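You operate a simulated robot arm through the tools that you are given. There is no shell and no other tool. Be economical: measure what you need, move in short steps, check, and stop when the job is done.

You are at the controls of a simulated two-armed robot. One attempt, no reset.

## Task
Wipe up the spill on the top of the white table with the cloth and put it back.

It is judged by the outcome, as a careful person would: the job done as asked, and still so three seconds after it is handed in. It fails if anything else is knocked over, pushed out of place, dropped, spilled or broken. Flat cloth is picked up by pressing the open fingertips on it (5 to 10 N) and closing them slowly along it; thin cloth reads only 2 to 8 mm in the jaws.

## Robot
Two 7-joint arms with two-finger parallel grippers on one trunk, on a base that drives. Base frame: it is fixed to the floor where the robot stands at the start and does not move with it; the origin is under the middle of the robot, x ahead of it, y to its left, z up. Readings come in mm, degrees, newtons and seconds.
The left shoulder is at the start at [60, 147, 482], the right one opposite. With the tool pointing down near the work surface each hand reaches from about 100 to 680 mm from the robot's upright axis, wherever it stands, measured 20 degrees to its own side. Payload 3.43 kg a hand.
The tool frame of a hand sits at the grasp point between the pads (the TCP): z along the fingers, y along the line on which they close. The tips reach 30 mm beyond it. Largest opening 94 mm; finger width 28, thickness 10; the body of the gripper, 50 by 96 mm, starts 55 mm behind the TCP.
Orientation is that of the tool frame in the base frame, as a unit quaternion [w, x, y, z]. With the fingers straight down and closing along the base's y, the tool's x points along the base's -x, its y along +y and its z along -z.

## Interface
- The arms move only by the tool drive_tool. It takes "left_plan", "right_plan" or both (then of equal length, played together; a hand with none holds still); each is a list of rows, each a list of 7 numbers: the shift along the base's x, y, z in m, then the turn, a rotation vector about the base's x, y, z in degrees, then the gripper command, from -1 (fully open) to 1 (shut), values between in proportion. In form: [[tx, ty, tz, rx, ry, rz, hand], ...]. A call has 1 to 12 rows; each row shifts and turns the commanded pose from where the row before left it. A row lasts 0.2 s, in which the tool goes at most 50 mm and 8.6 degrees; a call with a longer step from one row to the next is refused whole, and so is a gripper value outside its range. A pose out of reach is approached as far as the arm can. The call stops where the force on the tool passes 40 N (or 10 N more than at its start, if that is more) or the arm is blocked; 0.2 s more then pass. Each finger travels about 72 mm/s and halts on what it meets, pressing with about 40 N; the grip force reading is that of the motor and also rises with nothing between the fingers. The clock runs only during rows and for 0.2 s after the last one: add rows that do not move to give the fingers time. The reply holds the time, the measured pose of the TCP, the force on the tool along the base axes, the opening and the grip force, in the units named above and with some noise, with the torque about the TCP (base axes, N m) and any sound that the robot's microphone picked up, and new pictures: "show" is both (left out), scene, wrist or none (wrist: the cameras of the hands that moved).
- Cameras (640 x 400 px; columns grow to the right, rows downward): "scene" is now at [57.4, -16.9, 1122.7]; the picture's right is [-0.18, -0.98, 0.00], its down [-0.51, 0.09, -0.86] and it looks along [0.84, -0.16, -0.52] (base axes); focal length 271 px, centre (320, 200). "left" rides on the left gripper at [76, -14, -103] in its tool frame; the picture's right is [0.18, 0.98, 0.00], its down [-0.75, 0.14, -0.64] and it looks along [-0.63, 0.12, 0.77] (tool axes); focal length 243 px, centre (320, 200). "right" rides on the right gripper at [76, 14, -103] in its tool frame; the picture's right is [-0.18, 0.98, 0.00], its down [-0.75, -0.14, -0.64] and it looks along [-0.63, -0.12, 0.77] (tool axes); focal length 243 px, centre (320, 200). There is no depth. A picture from a camera that has moved, and an enlarged one, comes with that camera's place and axes in the base frame and with its lens.
- lift_body(by): slides the trunk up (or, below 0, down) by that many mm; the arms and the scene camera ride with it, the base frame stays. It gives what a move gives, with no picture.
- steer(legs): drives the robot by 1 to 6 legs, each [ahead, left, turn to the left] in mm, mm and degrees, along the robot's own axes; the way and the turn of a leg run together, so that a leg with both is an arc; at most 1500 mm and 180 degrees a leg. The arms and the cameras ride along, it lands a little off, and it stops where it bumps. It gives what a move gives, and a new picture of the scene camera.
- aim_head(pan, tilt): turns the head with the scene camera to pan (to the left, within 86 degrees either way) and tilt (down, from -29 to 69), counted from straight ahead of the robot. It gives what a move gives, and a new picture of the scene camera.
- zoom(camera, box): a new picture of the part [left, top, right, bottom] of that camera's present view, enlarged. No time passes.
- hand_in(): hands the job in; it is judged then, once.

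Work in short steps. Places have to be worked out from the pictures, the camera data and where the tool is seen: move nearer, look again, correct. Check each grasp and each placing, and mend what went wrong. You have 120 turns and 260 pictures in all, those below and enlarged ones among them. Open the grippers and draw the arms clear of the work before you hand the job in, unless the task says otherwise; then end with one line.

The tools are called after "Request:" as name(argument=value, ...) on one line, values as JSON. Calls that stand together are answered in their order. drive_tool: Moves the arms, as the interface text tells. Its arguments: {"type":"object","properties":{"left_plan":{"type":"array"},"right_plan":{"type":"array"},"show":{"type":"string","enum":["both","scene","wrist","none"]}},"required":[]} The other tools are called the same way: lift_body (by) slides the trunk up or down; steer (legs) drives the base; aim_head (pan, tilt) turns the head that bears the scene camera; zoom (camera, box) takes an enlarged picture of a part of a camera's view; hand_in () hands the job in.

At the start:

```text
clock: 0.0
left_tool_pos: [353.8, 142.2, 899.2]
left_tcp_rot: [0.0, 0.0, 1.0, -0.001]
left_contact_force: [0.0, -0.4, -0.2]
left_wrist_torque: [-0.02, 0.01, 0.0]
left_width: 93.8
left_finger_force: 0.0
right_tool_pos: [324.3, -200.1, 918.7]
right_tcp_rot: [0.0, 0.0, 1.0, 0.001]
right_contact_force: [-1.0, -1.2, -0.6]
right_wrist_torque: [-0.02, -0.02, -0.01]
right_width: 94.1
right_finger_force: 0.1
trunk travel left (down, up): [-189.0, 61.0]
robot x, y, heading: [-0.1, -1.4, -0.2]
head pan, tilt: [-10.5, 31.0]
```

scene: 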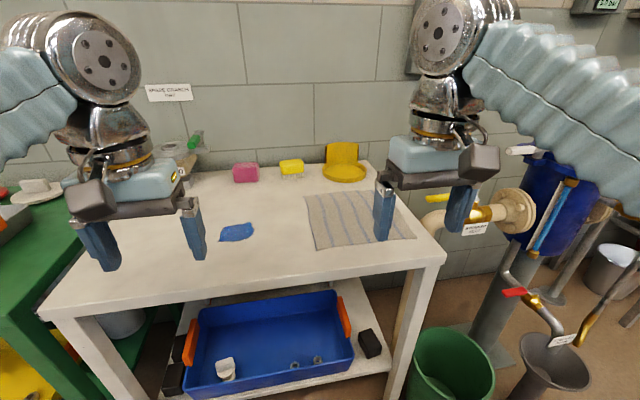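
right: 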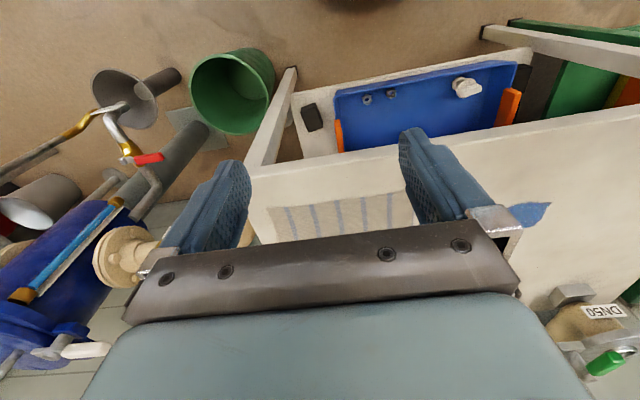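
left: 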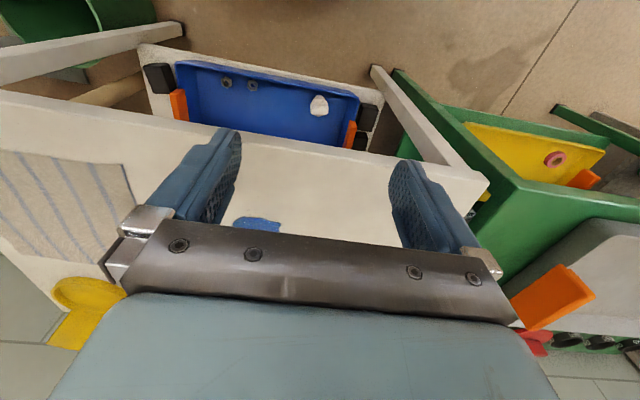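

The blue spill seems to be near (580, 80) and the striped cloth near (595, -210), with the tabletop at about z 720. I'll look closer at both.

Request:
zoom(camera="scene", box=[140, 120, 460, 320])

Request:
zoom(camera="right", box=[220, 100, 640, 362])

```text
2.00 times, centred on (300, 220) of scene
camera zoom: at [57.4, -16.9, 1122.7], right [-0.18, -0.98, 0.0], down [-0.51, 0.09, -0.86], along [0.84, -0.16, -0.52], focal length 542 px, centre (360, 160)
```

zoom: 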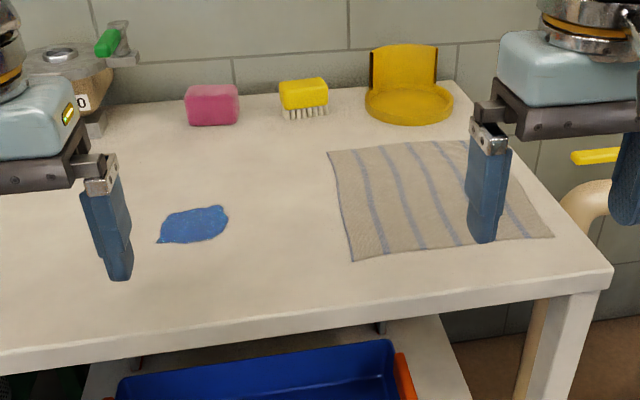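

```text
1.52 times, centred on (430, 231) of right
camera zoom: at [247.8, -185.5, 1022.7], right [0.18, 0.98, 0.0], down [0.75, -0.14, 0.64], along [0.63, -0.12, -0.77], focal length 370 px, centre (152, 153)
```

zoom: 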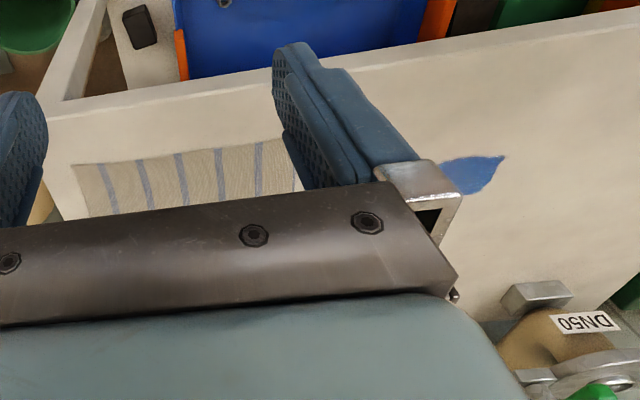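

Triangulating puts the tabletop at about z 741. The cloth covers roughly x 480–706, y −315 to −90, and the spill x 535–600, y 37–114. I'll take the cloth's near edge at its two corners, one hand each. First the right hand goes above the near-right corner with its fingers half open.

Request:
drive_tool(right_plan=[[0.029, -0.014, -0.016, 0, 0, 0, -0.06], [0.029, -0.014, -0.016, 0, 0, 0, -0.06], [0.029, -0.014, -0.016, 0, 0, 0, -0.06], [0.029, -0.014, -0.016, 0, 0, 0, -0.06], [0.029, -0.014, -0.016, 0, 0, 0, -0.06], [0.028, -0.013, -0.016, 0, 0, 0, -0.06], [0, 0, 0, 0, 0, 0, -0.06]])

```text
clock: 1.6
left_tool_pos: [354.3, 141.4, 898.8]
left_tcp_rot: [0.0, 0.0, 1.0, 0.0]
left_contact_force: [-0.7, -0.2, -0.8]
left_wrist_torque: [-0.02, -0.03, -0.01]
left_width: 94.0
left_finger_force: 0.0
right_tool_pos: [497.1, -282.5, 825.6]
right_tcp_rot: [0.0, 0.0, 1.0, 0.0]
right_contact_force: [-0.1, -0.5, -0.2]
right_wrist_torque: [0.03, 0.0, 0.02]
right_width: 49.9
right_finger_force: 0.0
trunk travel left (down, up): [-189.0, 61.0]
robot x, y, heading: [0.0, 1.1, -0.1]
head pan, tilt: [-10.5, 31.0]
camera scene: at [57.6, -16.9, 1122.7], right [-0.18, -0.98, 0.0], down [-0.51, 0.09, -0.86], along [0.84, -0.16, -0.52], focal length 271 px, centre (320, 200)
camera right: at [420.3, -269.0, 928.5], right [0.18, 0.98, 0.0], down [0.75, -0.14, 0.64], along [0.63, -0.12, -0.77], focal length 243 px, centre (320, 200)
```

scene: 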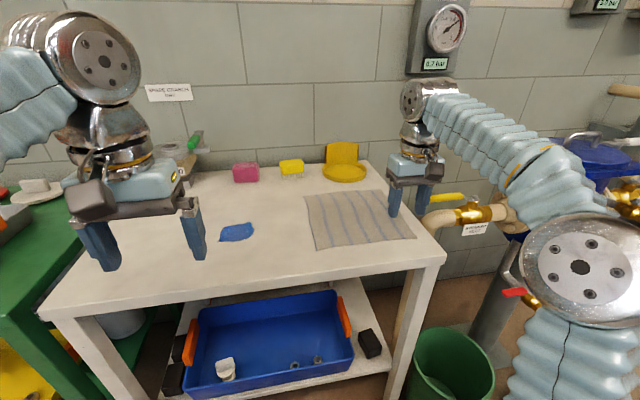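
right: 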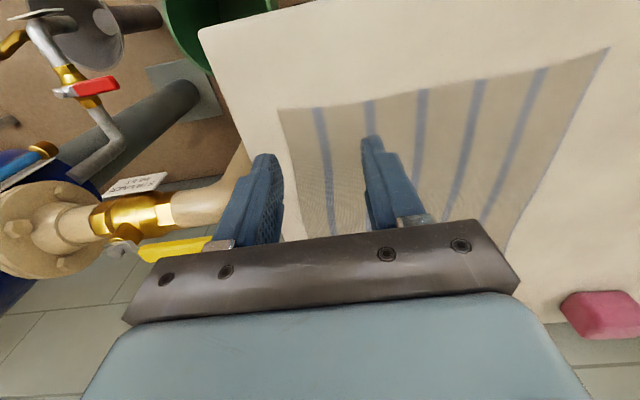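

From this closer view the cloth corners are at (480, −312) and (480, −88). I'll shift the right hand slightly inward and lower it to just above the cloth.

Request:
drive_tool(right_plan=[[0.002, 0.005, -0.022, 0, 0, 0, -0.06], [0.002, 0.005, -0.022, 0, 0, 0, -0.06], [0, 0, -0.004, 0, 0, 0, -0.06], [0, 0, 0, 0, 0, 0, -0.06]], show="wrist")

```text
clock: 2.6
left_tool_pos: [353.4, 142.3, 899.8]
left_tcp_rot: [0.001, -0.001, 1.0, 0.001]
left_contact_force: [-0.7, -0.4, 0.0]
left_wrist_torque: [0.02, 0.01, 0.0]
left_width: 93.9
left_finger_force: 0.1
right_tool_pos: [500.5, -271.4, 775.7]
right_tcp_rot: [0.0, 0.0, 1.0, 0.0]
right_contact_force: [-0.3, 0.0, -0.6]
right_wrist_torque: [0.01, -0.01, -0.01]
right_width: 49.8
right_finger_force: 0.1
trunk travel left (down, up): [-189.0, 61.0]
robot x, y, heading: [-1.5, 3.5, -0.0]
head pan, tilt: [-10.5, 31.0]
camera right: at [424.2, -258.4, 879.4], right [0.18, 0.98, 0.0], down [0.75, -0.14, 0.64], along [0.63, -0.12, -0.77], focal length 243 px, centre (320, 200)
```

right: 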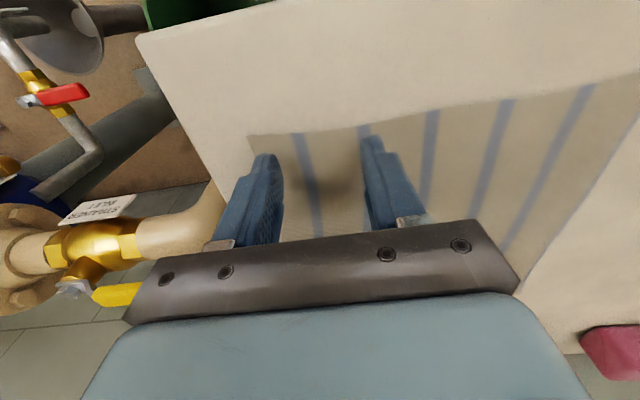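

Tips are just above the cloth. I'll go down in 1 mm steps to feel for contact.

Request:
drive_tool(right_plan=[[0, 0, -0.001, 0, 0, 0, -0.06], [0, 0, -0.001, 0, 0, 0, -0.06], [0, 0, -0.001, 0, 0, 0, -0.06], [0, 0, -0.001, 0, 0, 0, -0.06], [0, 0, 0, 0, 0, 0, -0.06]], show="none")

```text
clock: 3.8
left_tool_pos: [354.5, 142.1, 899.8]
left_tcp_rot: [0.0, 0.0, 1.0, 0.0]
left_contact_force: [1.1, 0.4, -0.6]
left_wrist_torque: [0.02, 0.03, 0.03]
left_width: 93.9
left_finger_force: 0.1
right_tool_pos: [500.3, -271.9, 772.8]
right_tcp_rot: [0.0, 0.0, 1.0, 0.0]
right_contact_force: [0.6, 0.3, 1.1]
right_wrist_torque: [-0.03, 0.02, -0.01]
right_width: 50.0
right_finger_force: 0.1
trunk travel left (down, up): [-189.0, 61.0]
robot x, y, heading: [-1.1, 1.4, -0.1]
head pan, tilt: [-10.5, 31.0]
```

Request:
drive_tool(right_plan=[[0, 0, -0.001, 0, 0, 0, -0.06], [0, 0, -0.001, 0, 0, 0, -0.06], [0, 0, 0, 0, 0, 0, -0.06]], show="none")

```text
clock: 4.6
left_tool_pos: [353.9, 142.3, 899.6]
left_tcp_rot: [0.0, 0.0, 1.0, 0.0]
left_contact_force: [-0.5, 0.7, 0.3]
left_wrist_torque: [0.01, 0.04, 0.01]
left_width: 94.1
left_finger_force: 0.1
right_tool_pos: [501.2, -272.1, 771.9]
right_tcp_rot: [0.001, 0.0, 1.0, 0.0]
right_contact_force: [2.7, -0.6, 17.3]
right_wrist_torque: [-0.14, -0.01, 0.04]
right_width: 50.1
right_finger_force: 0.1
trunk travel left (down, up): [-189.0, 61.0]
robot x, y, heading: [-2.2, -0.9, 0.1]
head pan, tilt: [-10.5, 31.0]
```

Contact with the table is at TCP z ≈ 772, but 17 N is a bit high. I'll ease up 0.8 mm and close slowly.

Request:
drive_tool(right_plan=[[0, 0, 0.0008, 0, 0, 0, -0.06], [0, 0, 0, 0, 0, 0, 0.05], [0, 0, 0, 0, 0, 0, 0.15], [0, 0, 0, 0, 0, 0, 0.25], [0, 0, 0, 0, 0, 0, 0.35], [0, 0, 0, 0, 0, 0, 0.45], [0, 0, 0, 0, 0, 0, 0.55], [0, 0, 0, 0, 0, 0, 0.65], [0, 0, 0, 0, 0, 0, 0.75], [0, 0, 0, 0, 0, 0, 0.85], [0, 0, 0, 0, 0, 0, 1], [0, 0, 0, 0, 0, 0, 1]])

```text
clock: 7.2
left_tool_pos: [352.4, 142.8, 899.2]
left_tcp_rot: [0.0, 0.0, 1.0, -0.001]
left_contact_force: [0.1, 1.0, -0.2]
left_wrist_torque: [-0.01, -0.02, 0.0]
left_width: 93.8
left_finger_force: 0.0
right_tool_pos: [501.3, -271.4, 771.1]
right_tcp_rot: [0.0, -0.001, 1.0, 0.001]
right_contact_force: [-0.8, 2.9, 16.3]
right_wrist_torque: [0.09, 0.06, 0.02]
right_width: 2.4
right_finger_force: 36.8
trunk travel left (down, up): [-189.0, 61.0]
robot x, y, heading: [0.5, -2.4, 0.1]
head pan, tilt: [-10.5, 31.0]
camera scene: at [56.5, -16.1, 1122.8], right [-0.18, -0.98, 0.0], down [-0.51, 0.09, -0.86], along [0.84, -0.16, -0.51], focal length 271 px, centre (320, 200)
camera right: at [423.5, -257.7, 874.4], right [0.18, 0.98, 0.0], down [0.75, -0.14, 0.64], along [0.63, -0.12, -0.77], focal length 243 px, centre (320, 200)
```

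scene: 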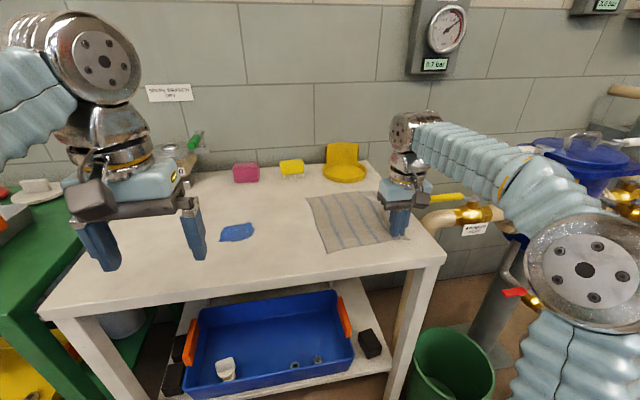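
right: 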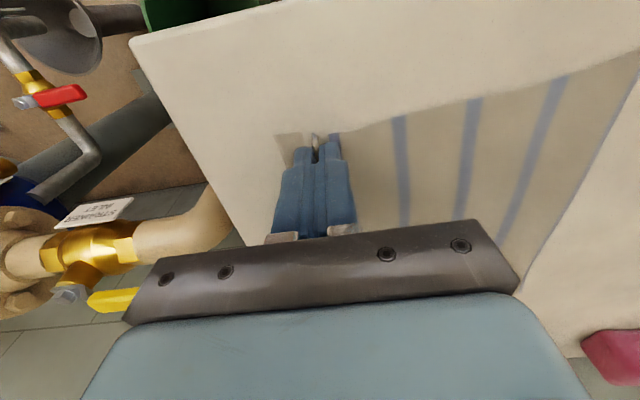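

The right hand holds a fold (2.4 mm). Now the left hand goes above the near-left corner, staying high on the way.

Request:
drive_tool(left_plan=[[0.018, -0.033, -0.008, 0, 0, 0, -0.06], [0.018, -0.033, -0.008, 0, 0, 0, -0.06], [0.018, -0.033, -0.008, 0, 0, 0, -0.06], [0.018, -0.033, -0.008, 0, 0, 0, -0.06], [0.018, -0.033, -0.008, 0, 0, 0, -0.06], [0.018, -0.033, -0.008, 0, 0, 0, -0.06], [0.018, -0.033, -0.008, 0, 0, 0, -0.06], [0.018, -0.033, -0.012, 0, 0, 0, -0.06], [0, 0, 0, 0, 0, 0, -0.06]])

```text
clock: 9.2
left_tool_pos: [481.4, -93.3, 839.9]
left_tcp_rot: [0.002, 0.001, 1.0, 0.0]
left_contact_force: [-0.8, 0.2, 0.1]
left_wrist_torque: [-0.02, 0.0, 0.0]
left_width: 49.8
left_finger_force: 0.0
left hand out of reach, approached as far as the arm can: row 7, 8
right_tool_pos: [500.7, -272.6, 771.6]
right_tcp_rot: [0.001, 0.0, 1.0, 0.0]
right_contact_force: [1.0, -0.2, 18.1]
right_wrist_torque: [-0.11, -0.02, 0.01]
right_width: 2.3
right_finger_force: 37.2
trunk travel left (down, up): [-189.0, 61.0]
robot x, y, heading: [0.2, 6.1, -0.0]
head pan, tilt: [-10.5, 31.0]
camera scene: at [56.6, -16.5, 1122.8], right [-0.18, -0.98, 0.0], down [-0.51, 0.09, -0.86], along [0.84, -0.16, -0.51], focal length 271 px, centre (320, 200)
camera left: at [406.2, -108.4, 942.1], right [-0.18, 0.98, 0.0], down [0.75, 0.14, 0.64], along [0.63, 0.12, -0.76], focal length 243 px, centre (320, 200)
```

scene: 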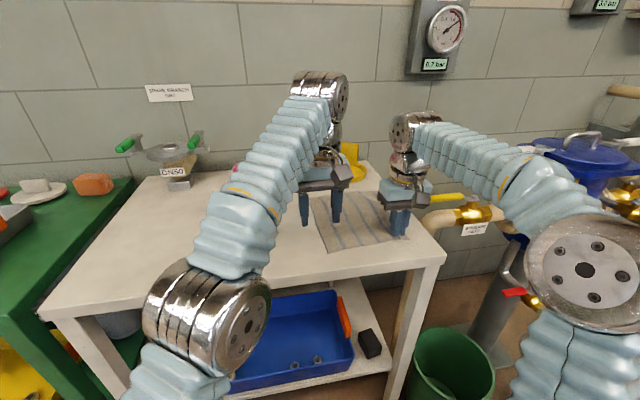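
left: 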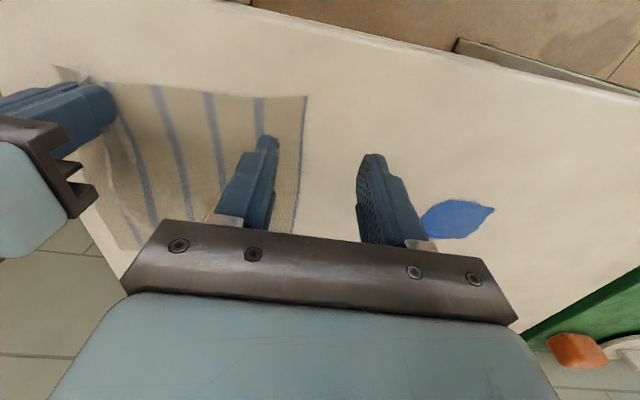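

The left hand runs out of reach at y ≈ −93. I'll open the right fingers slowly while still pressing, so the fold spreads flat again. Then I'll raise both hands and move the base to the right.

Request:
drive_tool(right_plan=[[0, 0, 0.0005, 0, 0, 0, 0.9], [0, 0, 0, 0, 0, 0, 0.75], [0, 0, 0, 0, 0, 0, 0.6], [0, 0, 0, 0, 0, 0, 0.45], [0, 0, 0, 0, 0, 0, 0.3], [0, 0, 0, 0, 0, 0, 0.15], [0, 0, 0, 0, 0, 0, 0.0], [0, 0, 0, 0, 0, 0, -0.06], [0, 0, 0.01, 0, 0, 0, -0.06], [0, 0, 0.03, 0, 0, 0, -0.06], [0, 0, 0.04, 0, 0, 0, -0.06]], left_plan=[[0, 0.0, 0, 0, 0, 0, -0.06], [0, 0.02, 0, 0, 0, 0, -0.06], [0, 0.02, 0, 0, 0, 0, -0.06], [0, 0.02, 0, 0, 0, 0, -0.06], [0, 0.02, 0, 0, 0, 0, -0.06], [0, 0, 0, 0, 0, 0, -0.06], [0, 0, 0, 0, 0, 0, -0.06], [0, 0, 0, 0, 0, 0, -0.06], [0, 0, 0, 0, 0, 0, -0.06], [0, 0, 0, 0, 0, 0, -0.06], [0, 0, 0, 0, 0, 0, -0.06]])

Request:
steer(legs=[[0, -120, 0]])

```text
clock: 11.6
left_tool_pos: [482.0, -15.3, 839.7]
left_tcp_rot: [0.001, 0.0, 1.0, 0.0]
left_contact_force: [0.4, 0.2, 0.5]
left_wrist_torque: [0.01, 0.02, 0.01]
left_width: 49.8
left_finger_force: 0.1
right_tool_pos: [502.9, -272.5, 851.0]
right_tcp_rot: [-0.001, 0.0, 1.0, -0.001]
right_contact_force: [0.0, -0.5, 0.7]
right_wrist_torque: [-0.02, 0.0, -0.01]
right_width: 50.1
right_finger_force: 0.0
trunk travel left (down, up): [-189.0, 61.0]
robot x, y, heading: [2.1, 1.3, -0.2]
head pan, tilt: [-10.5, 31.0]
camera scene: at [57.5, -17.0, 1122.6], right [-0.18, -0.98, 0.0], down [-0.51, 0.09, -0.86], along [0.84, -0.16, -0.52], focal length 271 px, centre (320, 200)
camera right: at [426.4, -258.9, 953.3], right [0.18, 0.98, 0.0], down [0.75, -0.14, 0.64], along [0.63, -0.12, -0.77], focal length 243 px, centre (320, 200)
camera left: at [406.4, -29.2, 941.3], right [-0.18, 0.98, 0.0], down [0.75, 0.14, 0.64], along [0.63, 0.12, -0.77], focal length 243 px, centre (320, 200)
```

scene: 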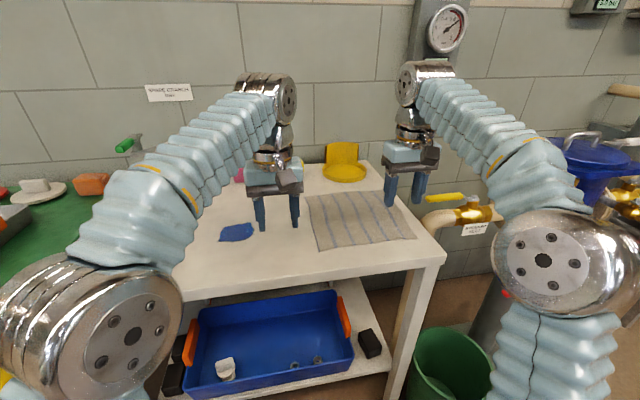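
right: 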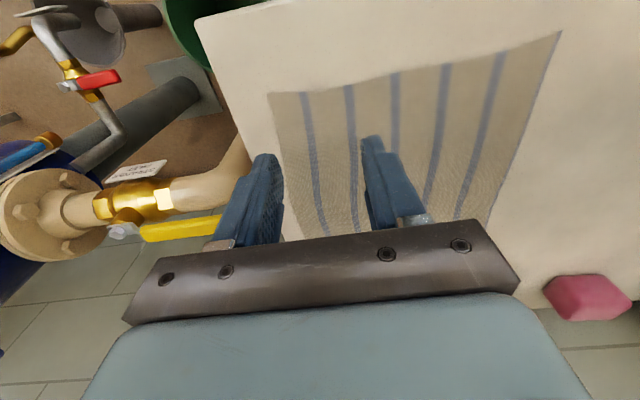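
left: 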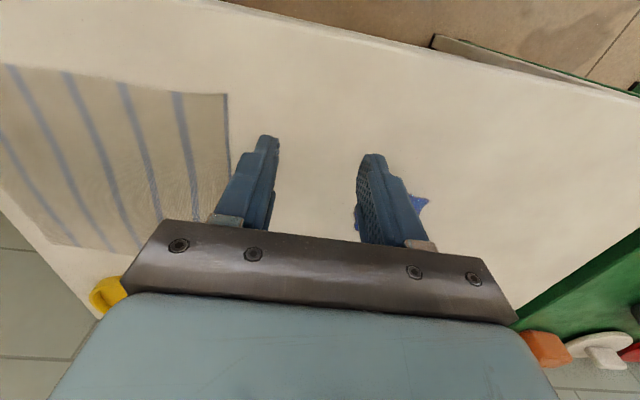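

```text
clock: 12.8
left_tool_pos: [481.0, -132.7, 839.7]
left_tcp_rot: [0.0, 0.0, 1.0, 0.0]
left_contact_force: [0.1, 0.7, -0.3]
left_wrist_torque: [0.03, 0.01, 0.01]
left_width: 49.6
left_finger_force: 0.0
right_tool_pos: [502.8, -391.2, 850.9]
right_tcp_rot: [0.0, 0.0, 1.0, 0.0]
right_contact_force: [0.7, 0.0, 0.0]
right_wrist_torque: [0.0, -0.03, -0.03]
right_width: 49.6
right_finger_force: 0.1
trunk travel left (down, up): [-189.0, 61.0]
robot x, y, heading: [-3.2, -119.2, 0.1]
head pan, tilt: [-10.5, 31.0]
camera scene: at [57.5, -135.8, 1122.7], right [-0.18, -0.98, 0.0], down [-0.51, 0.09, -0.86], along [0.84, -0.16, -0.52], focal length 271 px, centre (320, 200)
```

scene: 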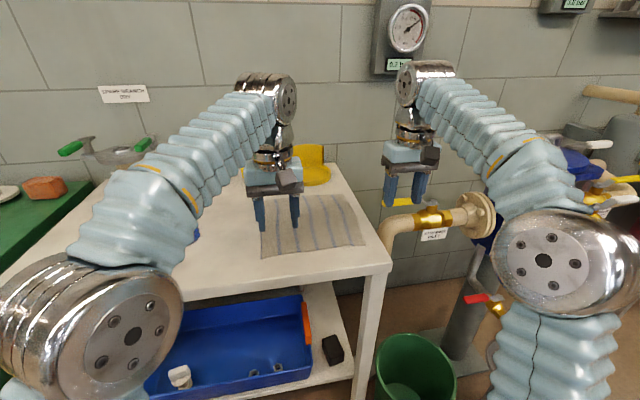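

The cloth spread flat again, with corners at (477, −88) and (479, −313). Both hands go to just above their corners.

Request:
drive_tool(left_plan=[[0.006, 0.003, 0, 0, 0, 0, -0.06], [0.006, 0.003, 0, 0, 0, 0, -0.06], [0.005, 0.002, -0.02, 0, 0, 0, -0.06], [0, 0, -0.02, 0, 0, 0, -0.06], [0, 0, -0.025, 0, 0, 0, -0.06], [0, 0, 0, 0, 0, 0, -0.06]], right_plan=[[0, 0.038, 0, 0, 0, 0, -0.06], [0, 0.038, 0, 0, 0, 0, -0.06], [-0.003, 0.037, -0.016, 0, 0, 0, -0.06], [0, 0, -0.025, 0, 0, 0, -0.06], [0, 0, -0.035, 0, 0, 0, -0.06], [0, 0, 0, 0, 0, 0, -0.06]], show="wrist")

```text
clock: 14.2
left_tool_pos: [500.1, -126.0, 774.5]
left_tcp_rot: [0.0, 0.0, 1.0, 0.0]
left_contact_force: [0.0, -0.3, 0.6]
left_wrist_torque: [0.01, 0.01, 0.0]
left_width: 49.6
left_finger_force: 0.1
right_tool_pos: [500.9, -278.2, 775.3]
right_tcp_rot: [0.0, 0.0, 1.0, 0.0]
right_contact_force: [0.0, -0.3, 1.6]
right_wrist_torque: [0.0, -0.02, -0.01]
right_width: 49.9
right_finger_force: 0.1
trunk travel left (down, up): [-189.0, 61.0]
robot x, y, heading: [-1.0, -119.2, 0.1]
head pan, tilt: [-10.5, 31.0]
camera right: at [424.8, -265.3, 877.7], right [0.18, 0.98, 0.0], down [0.75, -0.14, 0.64], along [0.63, -0.12, -0.77], focal length 243 px, centre (320, 200)
camera left: at [423.7, -139.9, 876.2], right [-0.18, 0.98, 0.0], down [0.75, 0.14, 0.64], along [0.63, 0.12, -0.77], focal length 243 px, centre (320, 200)
```

right: 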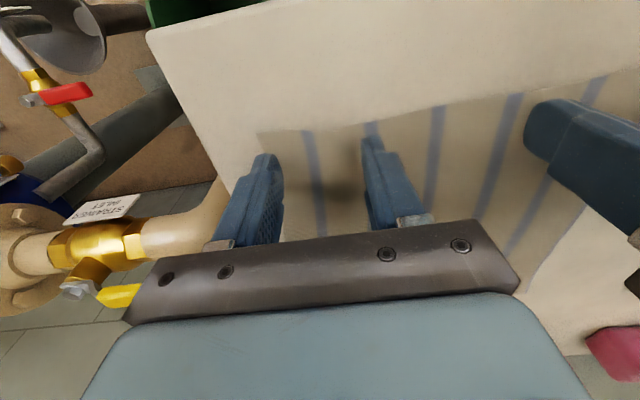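
left: 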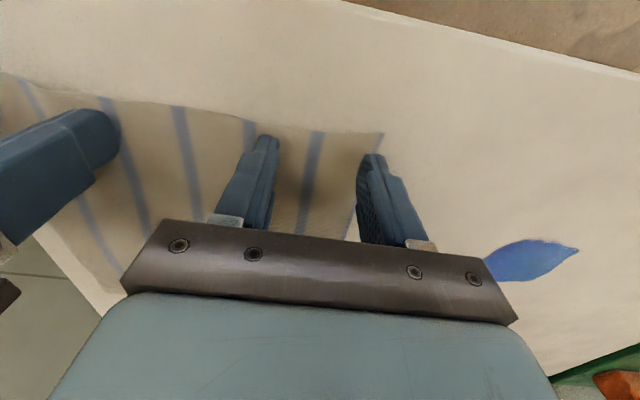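

The left outer finger sits right at the cloth's edge, so I'll shift it 7 mm inward. Then both press down lightly.

Request:
drive_tool(left_plan=[[0, -0.007, 0, 0, 0, 0, -0.06], [0, 0, -0.0015, 0, 0, 0, -0.06], [0, 0, -0.001, 0, 0, 0, -0.06], [0, 0, 0, 0, 0, 0, -0.06]], right_plan=[[0, 0.003, 0, 0, 0, 0, -0.06], [0, 0, -0.0022, 0, 0, 0, -0.06], [0, 0, -0.001, 0, 0, 0, -0.06], [0, 0, 0, 0, 0, 0, -0.06]], show="none")

```text
clock: 15.2
left_tool_pos: [499.0, -132.6, 771.1]
left_tcp_rot: [0.0, 0.0, 1.0, 0.0]
left_contact_force: [0.2, -1.0, 3.1]
left_wrist_torque: [0.01, -0.03, -0.03]
left_width: 49.4
left_finger_force: 0.1
right_tool_pos: [500.4, -276.1, 770.9]
right_tcp_rot: [0.0, 0.0, 1.0, -0.001]
right_contact_force: [0.0, 0.6, 1.6]
right_wrist_torque: [-0.05, -0.02, 0.01]
right_width: 49.8
right_finger_force: 0.0
trunk travel left (down, up): [-189.0, 61.0]
robot x, y, heading: [0.1, -118.9, 0.3]
head pan, tilt: [-10.5, 31.0]
```

Request:
drive_tool(left_plan=[[0, 0, -0.0005, 0, 0, 0, -0.06], [0, 0, 0, 0, 0, 0, -0.06]], right_plan=[[0, 0, -0.0007, 0, 0, 0, -0.06], [0, 0, 0, 0, 0, 0, -0.06]], show="none")

```text
clock: 15.8
left_tool_pos: [498.1, -132.6, 772.4]
left_tcp_rot: [0.0, -0.001, 1.0, 0.0]
left_contact_force: [2.2, -1.0, 5.8]
left_wrist_torque: [0.03, -0.02, -0.02]
left_width: 49.7
left_finger_force: 0.1
right_tool_pos: [500.4, -275.8, 771.0]
right_tcp_rot: [0.0, 0.0, 1.0, 0.0]
right_contact_force: [1.3, 0.8, 6.7]
right_wrist_torque: [-0.05, -0.02, 0.02]
right_width: 49.9
right_finger_force: 0.1
trunk travel left (down, up): [-189.0, 61.0]
robot x, y, heading: [-0.3, -120.7, 0.2]
head pan, tilt: [-10.5, 31.0]
```

Both press at about 6 N. Closing both slowly.

Request:
drive_tool(left_plan=[[0, 0, 0, 0, 0, 0, 0.05], [0, 0, 0, 0, 0, 0, 0.15], [0, 0, 0, 0, 0, 0, 0.25], [0, 0, 0, 0, 0, 0, 0.35], [0, 0, 0, 0, 0, 0, 0.45], [0, 0, 0, 0, 0, 0, 0.55], [0, 0, 0, 0, 0, 0, 0.65], [0, 0, 0, 0, 0, 0, 0.75], [0, 0, 0, 0, 0, 0, 0.85], [0, 0, 0, 0, 0, 0, 0.95], [0, 0, 0, 0, 0, 0, 1], [0, 0, 0, 0, 0, 0, 1]], right_plan=[[0, 0, 0, 0, 0, 0, 0.05], [0, 0, 0, 0, 0, 0, 0.15], [0, 0, 0, 0, 0, 0, 0.25], [0, 0, 0, 0, 0, 0, 0.35], [0, 0, 0, 0, 0, 0, 0.45], [0, 0, 0, 0, 0, 0, 0.55], [0, 0, 0, 0, 0, 0, 0.65], [0, 0, 0, 0, 0, 0, 0.75], [0, 0, 0, 0, 0, 0, 0.85], [0, 0, 0, 0, 0, 0, 0.95], [0, 0, 0, 0, 0, 0, 1], [0, 0, 0, 0, 0, 0, 1]])

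```text
clock: 18.4
left_tool_pos: [495.9, -131.9, 771.7]
left_tcp_rot: [0.002, -0.001, 1.0, 0.001]
left_contact_force: [0.5, 0.0, 18.5]
left_wrist_torque: [-0.01, 0.13, -0.05]
left_width: 0.0
left_finger_force: 33.3
right_tool_pos: [499.8, -277.1, 772.8]
right_tcp_rot: [0.001, 0.0, 1.0, 0.0]
right_contact_force: [1.5, 2.0, 19.0]
right_wrist_torque: [0.12, 0.05, 0.02]
right_width: 0.0
right_finger_force: 32.6
trunk travel left (down, up): [-189.0, 61.0]
robot x, y, heading: [-0.6, -117.3, -0.3]
head pan, tilt: [-10.5, 31.0]
camera scene: at [55.7, -135.4, 1123.0], right [-0.18, -0.98, 0.0], down [-0.51, 0.09, -0.86], along [0.84, -0.16, -0.51], focal length 271 px, centre (320, 200)
camera right: at [422.4, -261.9, 875.2], right [0.18, 0.98, 0.0], down [0.75, -0.14, 0.64], along [0.63, -0.12, -0.77], focal length 243 px, centre (320, 200)
camera left: at [421.7, -145.5, 874.4], right [-0.19, 0.98, 0.0], down [0.75, 0.14, 0.64], along [0.63, 0.12, -0.77], focal length 243 px, centre (320, 200)
```

scene: 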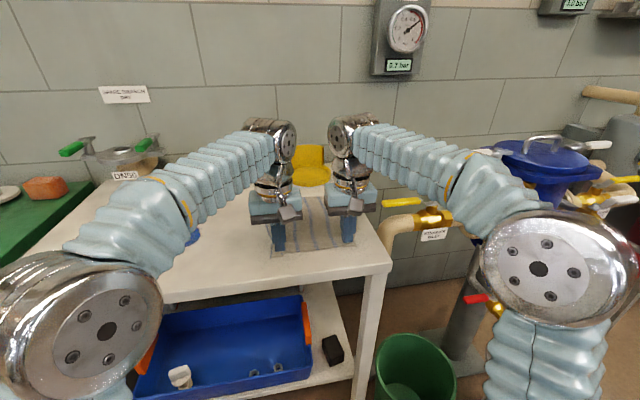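
right: 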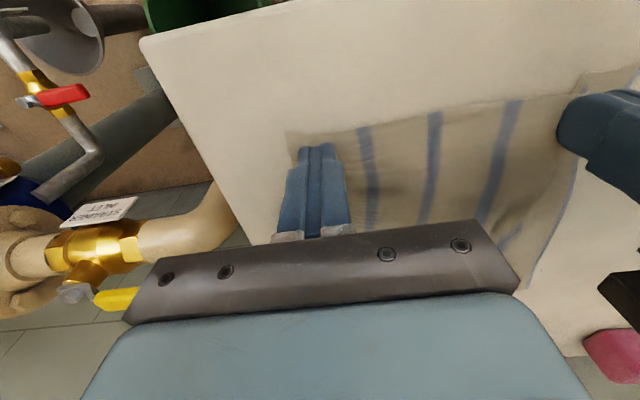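
left: 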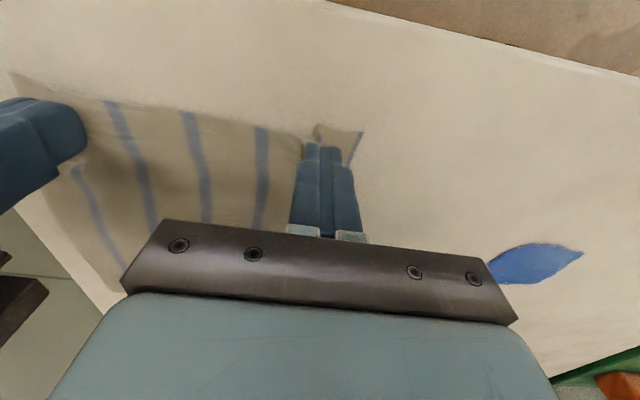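

Both openings read 0.0, so the cloth slipped, probably because the two hands pulled against each other. I'll reopen slowly while pressing and then close one at a time.

Request:
drive_tool(left_plan=[[0, 0, 0, 0, 0, 0, 0.9], [0, 0, 0, 0, 0, 0, 0.75], [0, 0, 0, 0, 0, 0, 0.6], [0, 0, 0, 0, 0, 0, 0.45], [0, 0, 0, 0, 0, 0, 0.3], [0, 0, 0, 0, 0, 0, 0.15], [0, 0, 0, 0, 0, 0, 0.0], [0, 0, 0, 0, 0, 0, -0.06], [0, 0, 0, 0, 0, 0, -0.06]], right_plan=[[0, 0, 0, 0, 0, 0, 0.9], [0, 0, 0, 0, 0, 0, 0.75], [0, 0, 0, 0, 0, 0, 0.6], [0, 0, 0, 0, 0, 0, 0.45], [0, 0, 0, 0, 0, 0, 0.3], [0, 0, 0, 0, 0, 0, 0.15], [0, 0, 0, 0, 0, 0, 0.0], [0, 0, 0, 0, 0, 0, -0.06], [0, 0, 0, 0, 0, 0, -0.06]], show="wrist")

```text
clock: 20.4
left_tool_pos: [495.7, -133.3, 772.3]
left_tcp_rot: [0.0, 0.001, 1.0, -0.001]
left_contact_force: [0.6, 4.0, 22.3]
left_wrist_torque: [-0.49, 0.14, -0.03]
left_width: 47.4
left_finger_force: 0.1
right_tool_pos: [500.0, -276.6, 772.7]
right_tcp_rot: [0.0, -0.001, 1.0, 0.0]
right_contact_force: [0.5, -4.8, 20.6]
right_wrist_torque: [0.47, 0.09, 0.0]
right_width: 47.5
right_finger_force: 0.2
trunk travel left (down, up): [-189.0, 61.0]
robot x, y, heading: [-3.2, -118.0, -0.0]
head pan, tilt: [-10.5, 31.0]
camera right: at [422.1, -262.0, 875.2], right [0.18, 0.98, 0.0], down [0.75, -0.14, 0.64], along [0.63, -0.12, -0.77], focal length 243 px, centre (320, 200)
camera left: at [421.3, -146.0, 874.3], right [-0.18, 0.98, 0.0], down [0.75, 0.14, 0.64], along [0.63, 0.12, -0.77], focal length 243 px, centre (320, 200)
```

right: 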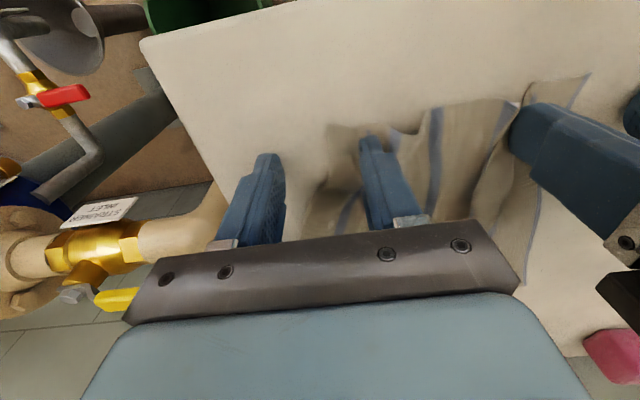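
left: 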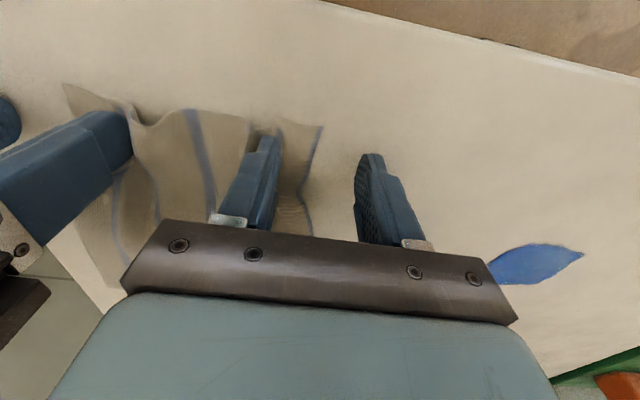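

Opening pushed the cloth inward into folds. I'll lift both hands, swing them apart and look.

Request:
drive_tool(left_plan=[[0, 0, 0.02, 0, 0, 0, -0.06], [0, 0.0, 0.04, 0, 0, 0, -0.06], [0, 0.04, 0.02, 0, 0, 0, -0.06], [0, 0.045, 0, 0, 0, 0, -0.06], [0, 0.045, 0, 0, 0, 0, -0.06], [0, 0.045, 0, 0, 0, 0, -0.06]], right_plan=[[0, 0, 0.02, 0, 0, 0, -0.06], [0, 0.0, 0.04, 0, 0, 0, -0.06], [0, -0.02, 0.04, 0, 0, 0, -0.06], [-0.04, -0.03, 0, 0, 0, 0, -0.06], [-0.04, -0.03, 0, 0, 0, 0, -0.06], [0, 0, 0, 0, 0, 0, -0.06]])

Request:
zoom(camera="scene", box=[200, 150, 400, 275])

```text
clock: 21.8
left_tool_pos: [499.9, 40.8, 851.7]
left_tcp_rot: [0.0, 0.0, 1.0, 0.0]
left_contact_force: [-0.3, -1.2, 0.5]
left_wrist_torque: [0.0, -0.01, -0.01]
left_width: 50.0
left_finger_force: 0.0
right_tool_pos: [420.6, -358.2, 873.1]
right_tcp_rot: [0.0, 0.0, 1.0, 0.001]
right_contact_force: [0.2, 0.4, -0.1]
right_wrist_torque: [0.02, 0.02, 0.0]
right_width: 49.8
right_finger_force: 0.0
trunk travel left (down, up): [-189.0, 61.0]
robot x, y, heading: [2.5, -119.0, 0.2]
head pan, tilt: [-10.5, 31.0]
camera scene: at [57.4, -136.4, 1122.7], right [-0.18, -0.98, 0.0], down [-0.51, 0.09, -0.86], along [0.84, -0.16, -0.52], focal length 271 px, centre (320, 200)
camera right: at [343.7, -342.9, 975.3], right [0.18, 0.98, 0.0], down [0.75, -0.14, 0.64], along [0.63, -0.12, -0.77], focal length 243 px, centre (320, 200)
camera left: at [423.5, 26.9, 953.3], right [-0.18, 0.98, 0.0], down [0.75, 0.14, 0.64], along [0.63, 0.12, -0.77], focal length 243 px, centre (320, 200)
```

scene: 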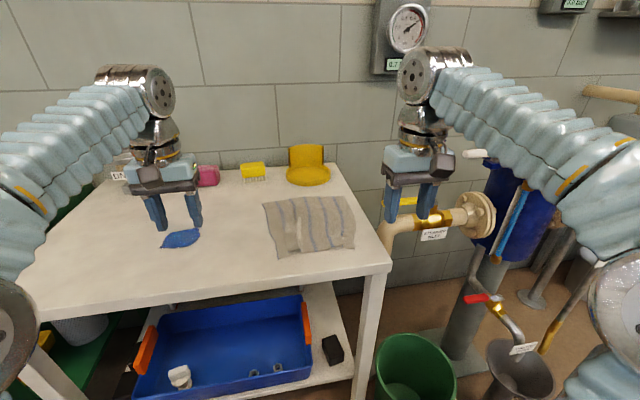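
right: 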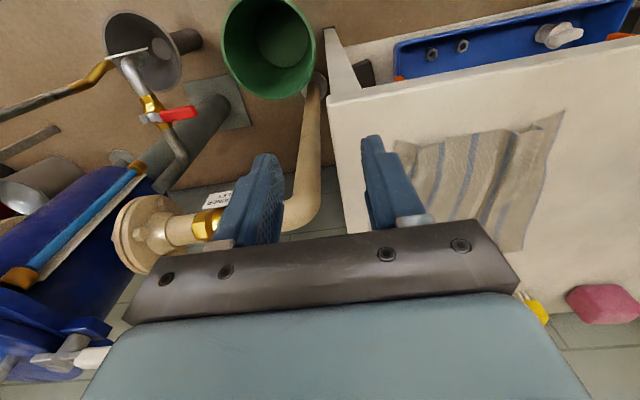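
left: 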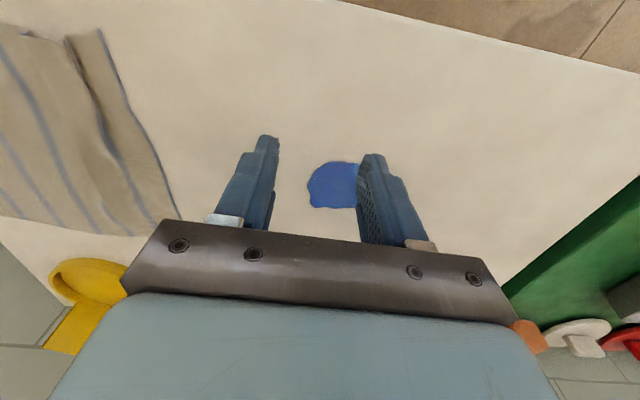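

```text
3.20 times, centred on (300, 212) of scene
camera zoom: at [57.4, -136.4, 1122.7], right [-0.18, -0.98, 0.0], down [-0.51, 0.09, -0.86], along [0.84, -0.16, -0.52], focal length 867 px, centre (384, 160)
```

zoom: 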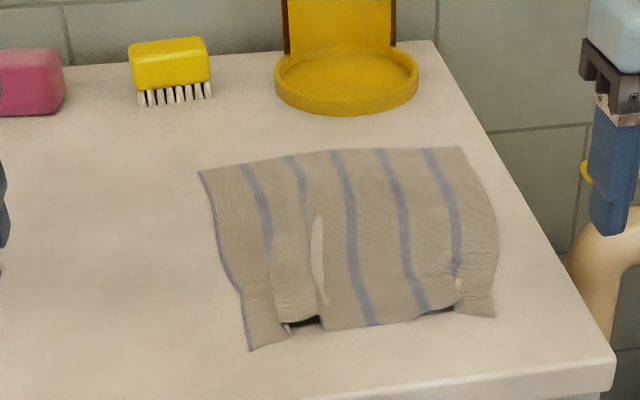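

The near edge has bunched into two ready folds, near (487, −163) and (484, −263). I'll grasp the left one with the left hand first, alone. The hand goes over to (497, −152).

Request:
drive_tool(left_plan=[[0, -0.048, 0, 0, 0, 0, -0.06], [0, -0.048, 0, 0, 0, 0, -0.06], [0, -0.048, 0, 0, 0, 0, -0.06], [0, -0.048, -0.01, 0, 0, 0, -0.06], [0, 0, -0.03, 0, 0, 0, -0.06], [0, 0, -0.03, 0, 0, 0, -0.06], [0, 0, -0.007, 0, 0, 0, -0.06], [0, 0, 0, 0, 0, 0, -0.06]], show="both")

```text
clock: 23.6
left_tool_pos: [499.1, -150.6, 773.9]
left_tcp_rot: [0.0, -0.001, 1.0, 0.0]
left_contact_force: [0.4, -0.6, 0.0]
left_wrist_torque: [-0.01, 0.0, -0.01]
left_width: 49.7
left_finger_force: 0.0
right_tool_pos: [421.4, -357.3, 873.1]
right_tcp_rot: [-0.001, 0.0, 1.0, 0.0]
right_contact_force: [0.5, 1.2, -1.1]
right_wrist_torque: [0.01, -0.03, -0.04]
right_width: 50.0
right_finger_force: 0.1
trunk travel left (down, up): [-189.0, 61.0]
robot x, y, heading: [-1.5, -121.7, -0.2]
head pan, tilt: [-10.5, 31.0]
camera scene: at [57.5, -136.0, 1122.7], right [-0.18, -0.98, 0.0], down [-0.51, 0.09, -0.86], along [0.84, -0.16, -0.52], focal length 271 px, centre (320, 200)
camera left: at [424.2, -165.1, 876.5], right [-0.18, 0.98, 0.0], down [0.75, 0.14, 0.64], along [0.63, 0.12, -0.77], focal length 243 px, centre (320, 200)
```

scene: 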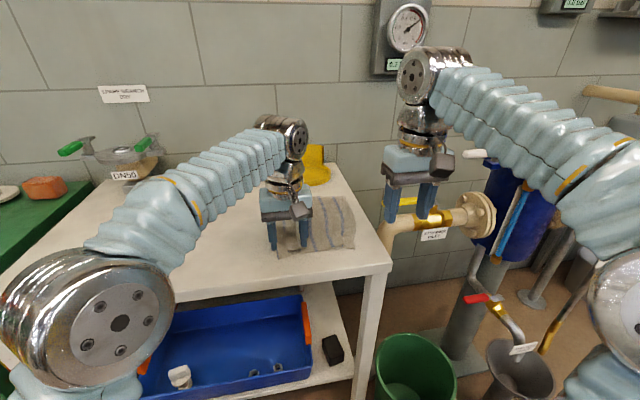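
left: 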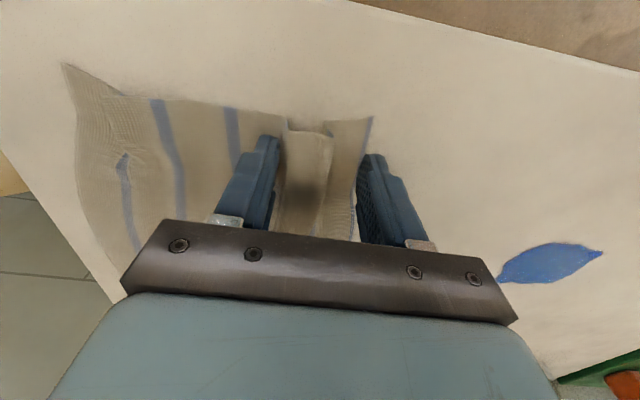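

The fold is between the fingers. I'll shift 6 mm inward, press down and close slowly.

Request:
drive_tool(left_plan=[[0, -0.006, 0, 0, 0, 0, -0.06], [0, 0, -0.0018, 0, 0, 0, -0.06], [0, 0, -0.001, 0, 0, 0, 0.0], [0, 0, 0, 0, 0, 0, 0.1], [0, 0, 0, 0, 0, 0, 0.2], [0, 0, 0, 0, 0, 0, 0.3], [0, 0, 0, 0, 0, 0, 0.4], [0, 0, 0, 0, 0, 0, 0.5], [0, 0, 0, 0, 0, 0, 0.6], [0, 0, 0, 0, 0, 0, 0.75], [0, 0, 0, 0, 0, 0, 0.9], [0, 0, 0, 0, 0, 0, 1]], show="wrist")

```text
clock: 26.2
left_tool_pos: [498.1, -156.5, 771.8]
left_tcp_rot: [0.001, 0.001, 1.0, -0.001]
left_contact_force: [0.1, -0.7, 3.3]
left_wrist_torque: [-0.03, 0.0, -0.03]
left_width: 11.0
left_finger_force: 40.3
right_tool_pos: [420.5, -356.0, 872.2]
right_tcp_rot: [0.0, 0.0, 1.0, 0.0]
right_contact_force: [-0.8, 0.0, -0.1]
right_wrist_torque: [-0.01, 0.0, -0.01]
right_width: 49.8
right_finger_force: 0.2
trunk travel left (down, up): [-189.0, 61.0]
robot x, y, heading: [0.4, -120.5, -0.0]
head pan, tilt: [-10.5, 31.0]
camera left: at [423.4, -170.5, 873.8], right [-0.18, 0.98, 0.0], down [0.75, 0.14, 0.64], along [0.63, 0.12, -0.77], focal length 243 px, centre (320, 200)
```

left: 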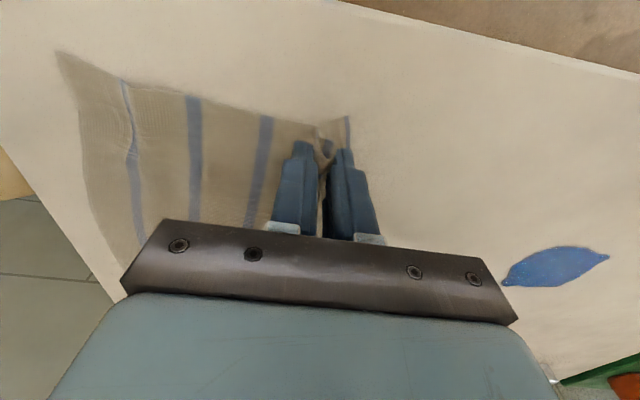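

The left hand has a solid hold (11 mm, layered). Now the right hand goes above the near-right corner at about (488, −270).

Request:
drive_tool(right_plan=[[0.034, 0.036, 0, 0, 0, 0, 0.0], [0.034, 0.036, 0, 0, 0, 0, 0.0], [0, 0.014, -0.04, 0, 0, 0, 0.0], [0, 0, -0.04, 0, 0, 0, 0], [0, 0, -0.017, 0, 0, 0, 0], [0, 0, 0, 0, 0, 0, 0]], show="wrist")

```text
clock: 27.6
left_tool_pos: [498.9, -156.5, 773.1]
left_tcp_rot: [0.0, 0.0, 1.0, 0.0]
left_contact_force: [0.0, -1.0, 3.1]
left_wrist_torque: [-0.03, 0.0, -0.02]
left_width: 10.9
left_finger_force: 39.9
right_tool_pos: [490.1, -270.6, 774.9]
right_tcp_rot: [-0.001, 0.0, 1.0, 0.0]
right_contact_force: [0.1, -0.2, -0.2]
right_wrist_torque: [0.0, 0.0, 0.01]
right_width: 46.8
right_finger_force: 0.0
trunk travel left (down, up): [-189.0, 61.0]
robot x, y, heading: [0.6, -119.0, -0.0]
head pan, tilt: [-10.5, 31.0]
camera right: at [412.6, -255.6, 877.6], right [0.18, 0.98, 0.0], down [0.75, -0.14, 0.64], along [0.63, -0.12, -0.77], focal length 243 px, centre (320, 200)
```

right: 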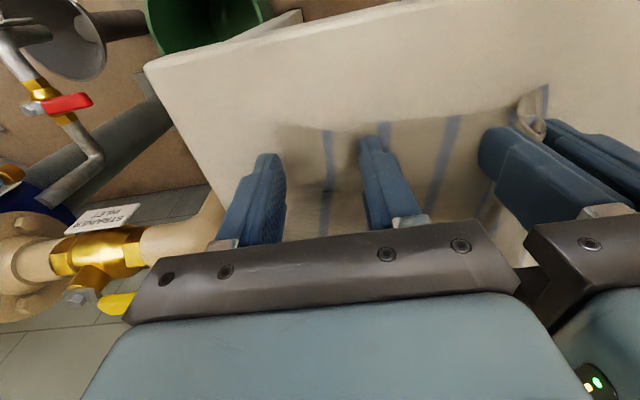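

The fingers straddle the right fold. I'll press down to about 8 N and close slowly.

Request:
drive_tool(right_plan=[[0.004, 0, -0.002, 0, 0, 0, 0.0], [0, 0, -0.0012, 0, 0, 0, 0.0], [0, 0, -0.0006, 0, 0, 0, 0.0], [0, 0, 0, 0, 0, 0, 0.1], [0, 0, 0, 0, 0, 0, 0.2], [0, 0, 0, 0, 0, 0, 0.3], [0, 0, 0, 0, 0, 0, 0.4], [0, 0, 0, 0, 0, 0, 0.5], [0, 0, 0, 0, 0, 0, 0.6], [0, 0, 0, 0, 0, 0, 0.75], [0, 0, 0, 0, 0, 0, 0.9], [0, 0, 0, 0, 0, 0, 1]], show="both")

```text
clock: 30.2
left_tool_pos: [497.8, -157.1, 772.7]
left_tcp_rot: [0.0, 0.001, 1.0, -0.002]
left_contact_force: [-0.6, -24.6, -0.2]
left_wrist_torque: [-0.74, 0.03, 0.01]
left_width: 11.3
left_finger_force: 40.0
right_tool_pos: [491.3, -267.8, 771.1]
right_tcp_rot: [0.0, -0.002, 1.0, 0.002]
right_contact_force: [0.7, 27.2, 25.8]
right_wrist_torque: [0.9, -0.07, 0.07]
right_width: 3.1
right_finger_force: 37.7
trunk travel left (down, up): [-189.0, 61.0]
robot x, y, heading: [-2.4, -121.5, 0.0]
head pan, tilt: [-10.5, 31.0]
camera scene: at [56.2, -135.3, 1122.8], right [-0.18, -0.98, 0.0], down [-0.51, 0.09, -0.86], along [0.84, -0.16, -0.51], focal length 271 px, centre (320, 200)
camera right: at [414.4, -254.0, 874.2], right [0.18, 0.98, 0.0], down [0.75, -0.14, 0.64], along [0.63, -0.11, -0.77], focal length 243 px, centre (320, 200)
```

scene: 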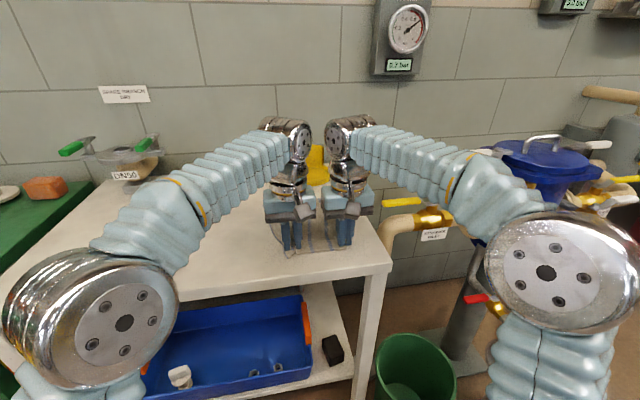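
right: 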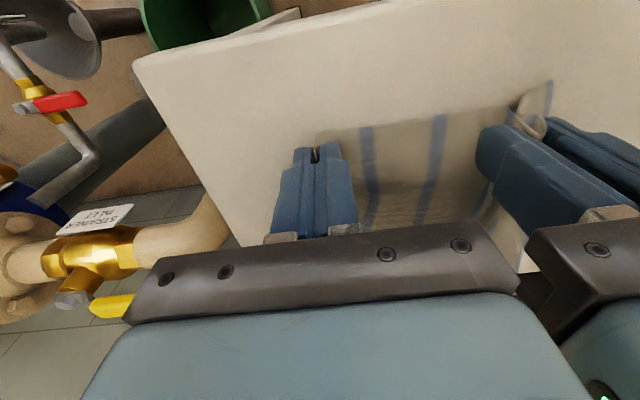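

Both hands hold the cloth (11 mm and 3 mm), taut with about 25 N between them. I'll bring them 3 mm closer and lift 8 mm to check the hold.

Request:
drive_tool(left_plan=[[0, -0.001, 0.002, 0, 0, 0, 1], [0, 0, 0.003, 0, 0, 0, 1], [0, 0, 0.003, 0, 0, 0, 1], [0, 0, 0, 0, 0, 0, 1]], right_plan=[[0, 0.002, 0.004, 0, 0, 0, 1], [0, 0, 0.003, 0, 0, 0, 1], [0, 0, 0.003, 0, 0, 0, 1], [0, 0, 0, 0, 0, 0, 1]], show="wrist")

```text
clock: 31.2
left_tool_pos: [498.2, -157.8, 779.1]
left_tcp_rot: [0.0, 0.0, 1.0, -0.001]
left_contact_force: [-1.0, -26.3, 0.7]
left_wrist_torque: [-0.81, 0.03, 0.02]
left_width: 11.6
left_finger_force: 40.0
right_tool_pos: [491.1, -267.9, 778.8]
right_tcp_rot: [-0.001, -0.001, 1.0, 0.002]
right_contact_force: [0.4, 26.6, -0.8]
right_wrist_torque: [0.8, -0.01, 0.02]
right_width: 2.9
right_finger_force: 37.1
trunk travel left (down, up): [-189.0, 61.0]
robot x, y, heading: [-4.1, -119.4, -0.0]
head pan, tilt: [-10.5, 31.0]
camera right: at [415.2, -253.5, 882.7], right [0.18, 0.98, 0.0], down [0.75, -0.14, 0.64], along [0.63, -0.12, -0.77], focal length 243 px, centre (320, 200)
camera left: at [423.1, -171.2, 881.7], right [-0.18, 0.98, 0.0], down [0.75, 0.14, 0.64], along [0.63, 0.12, -0.77], focal length 243 px, centre (320, 200)
```

right: 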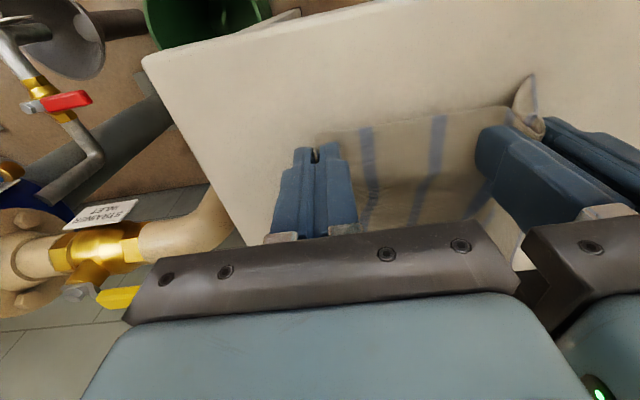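
left: 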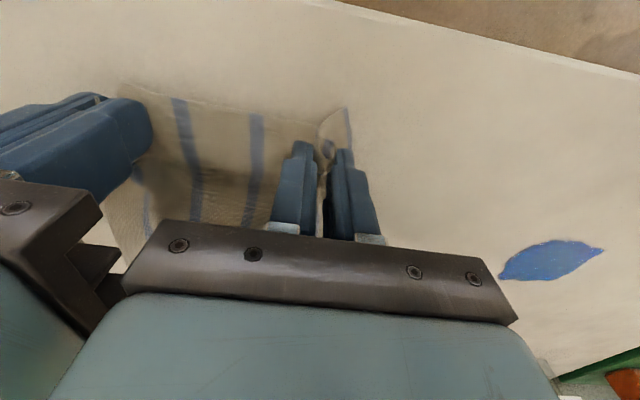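

The hold is fine, but the tension is still 26 N. I'll bring the hands 8 mm closer, then drive the base left so the cloth drags flat over the spill.

Request:
drive_tool(left_plan=[[0, -0.004, 0, 0, 0, 0, 1], [0, 0, 0, 0, 0, 0, 1]], right_plan=[[0, 0.004, 0, 0, 0, 0, 1], [0, 0, 0, 0, 0, 0, 1]], show="none")

```text
clock: 31.8
left_tool_pos: [499.1, -159.8, 779.2]
left_tcp_rot: [0.0, -0.002, 1.0, 0.001]
left_contact_force: [-0.7, -3.2, -0.5]
left_wrist_torque: [-0.16, -0.01, -0.05]
left_width: 10.8
left_finger_force: 40.3
right_tool_pos: [493.1, -265.6, 780.3]
right_tcp_rot: [0.0, 0.002, 1.0, 0.0]
right_contact_force: [-0.3, 5.2, 0.8]
right_wrist_torque: [0.15, 0.01, 0.03]
right_width: 3.2
right_finger_force: 37.9
trunk travel left (down, up): [-189.0, 61.0]
robot x, y, heading: [1.0, -118.0, 0.1]
head pan, tilt: [-10.5, 31.0]
```

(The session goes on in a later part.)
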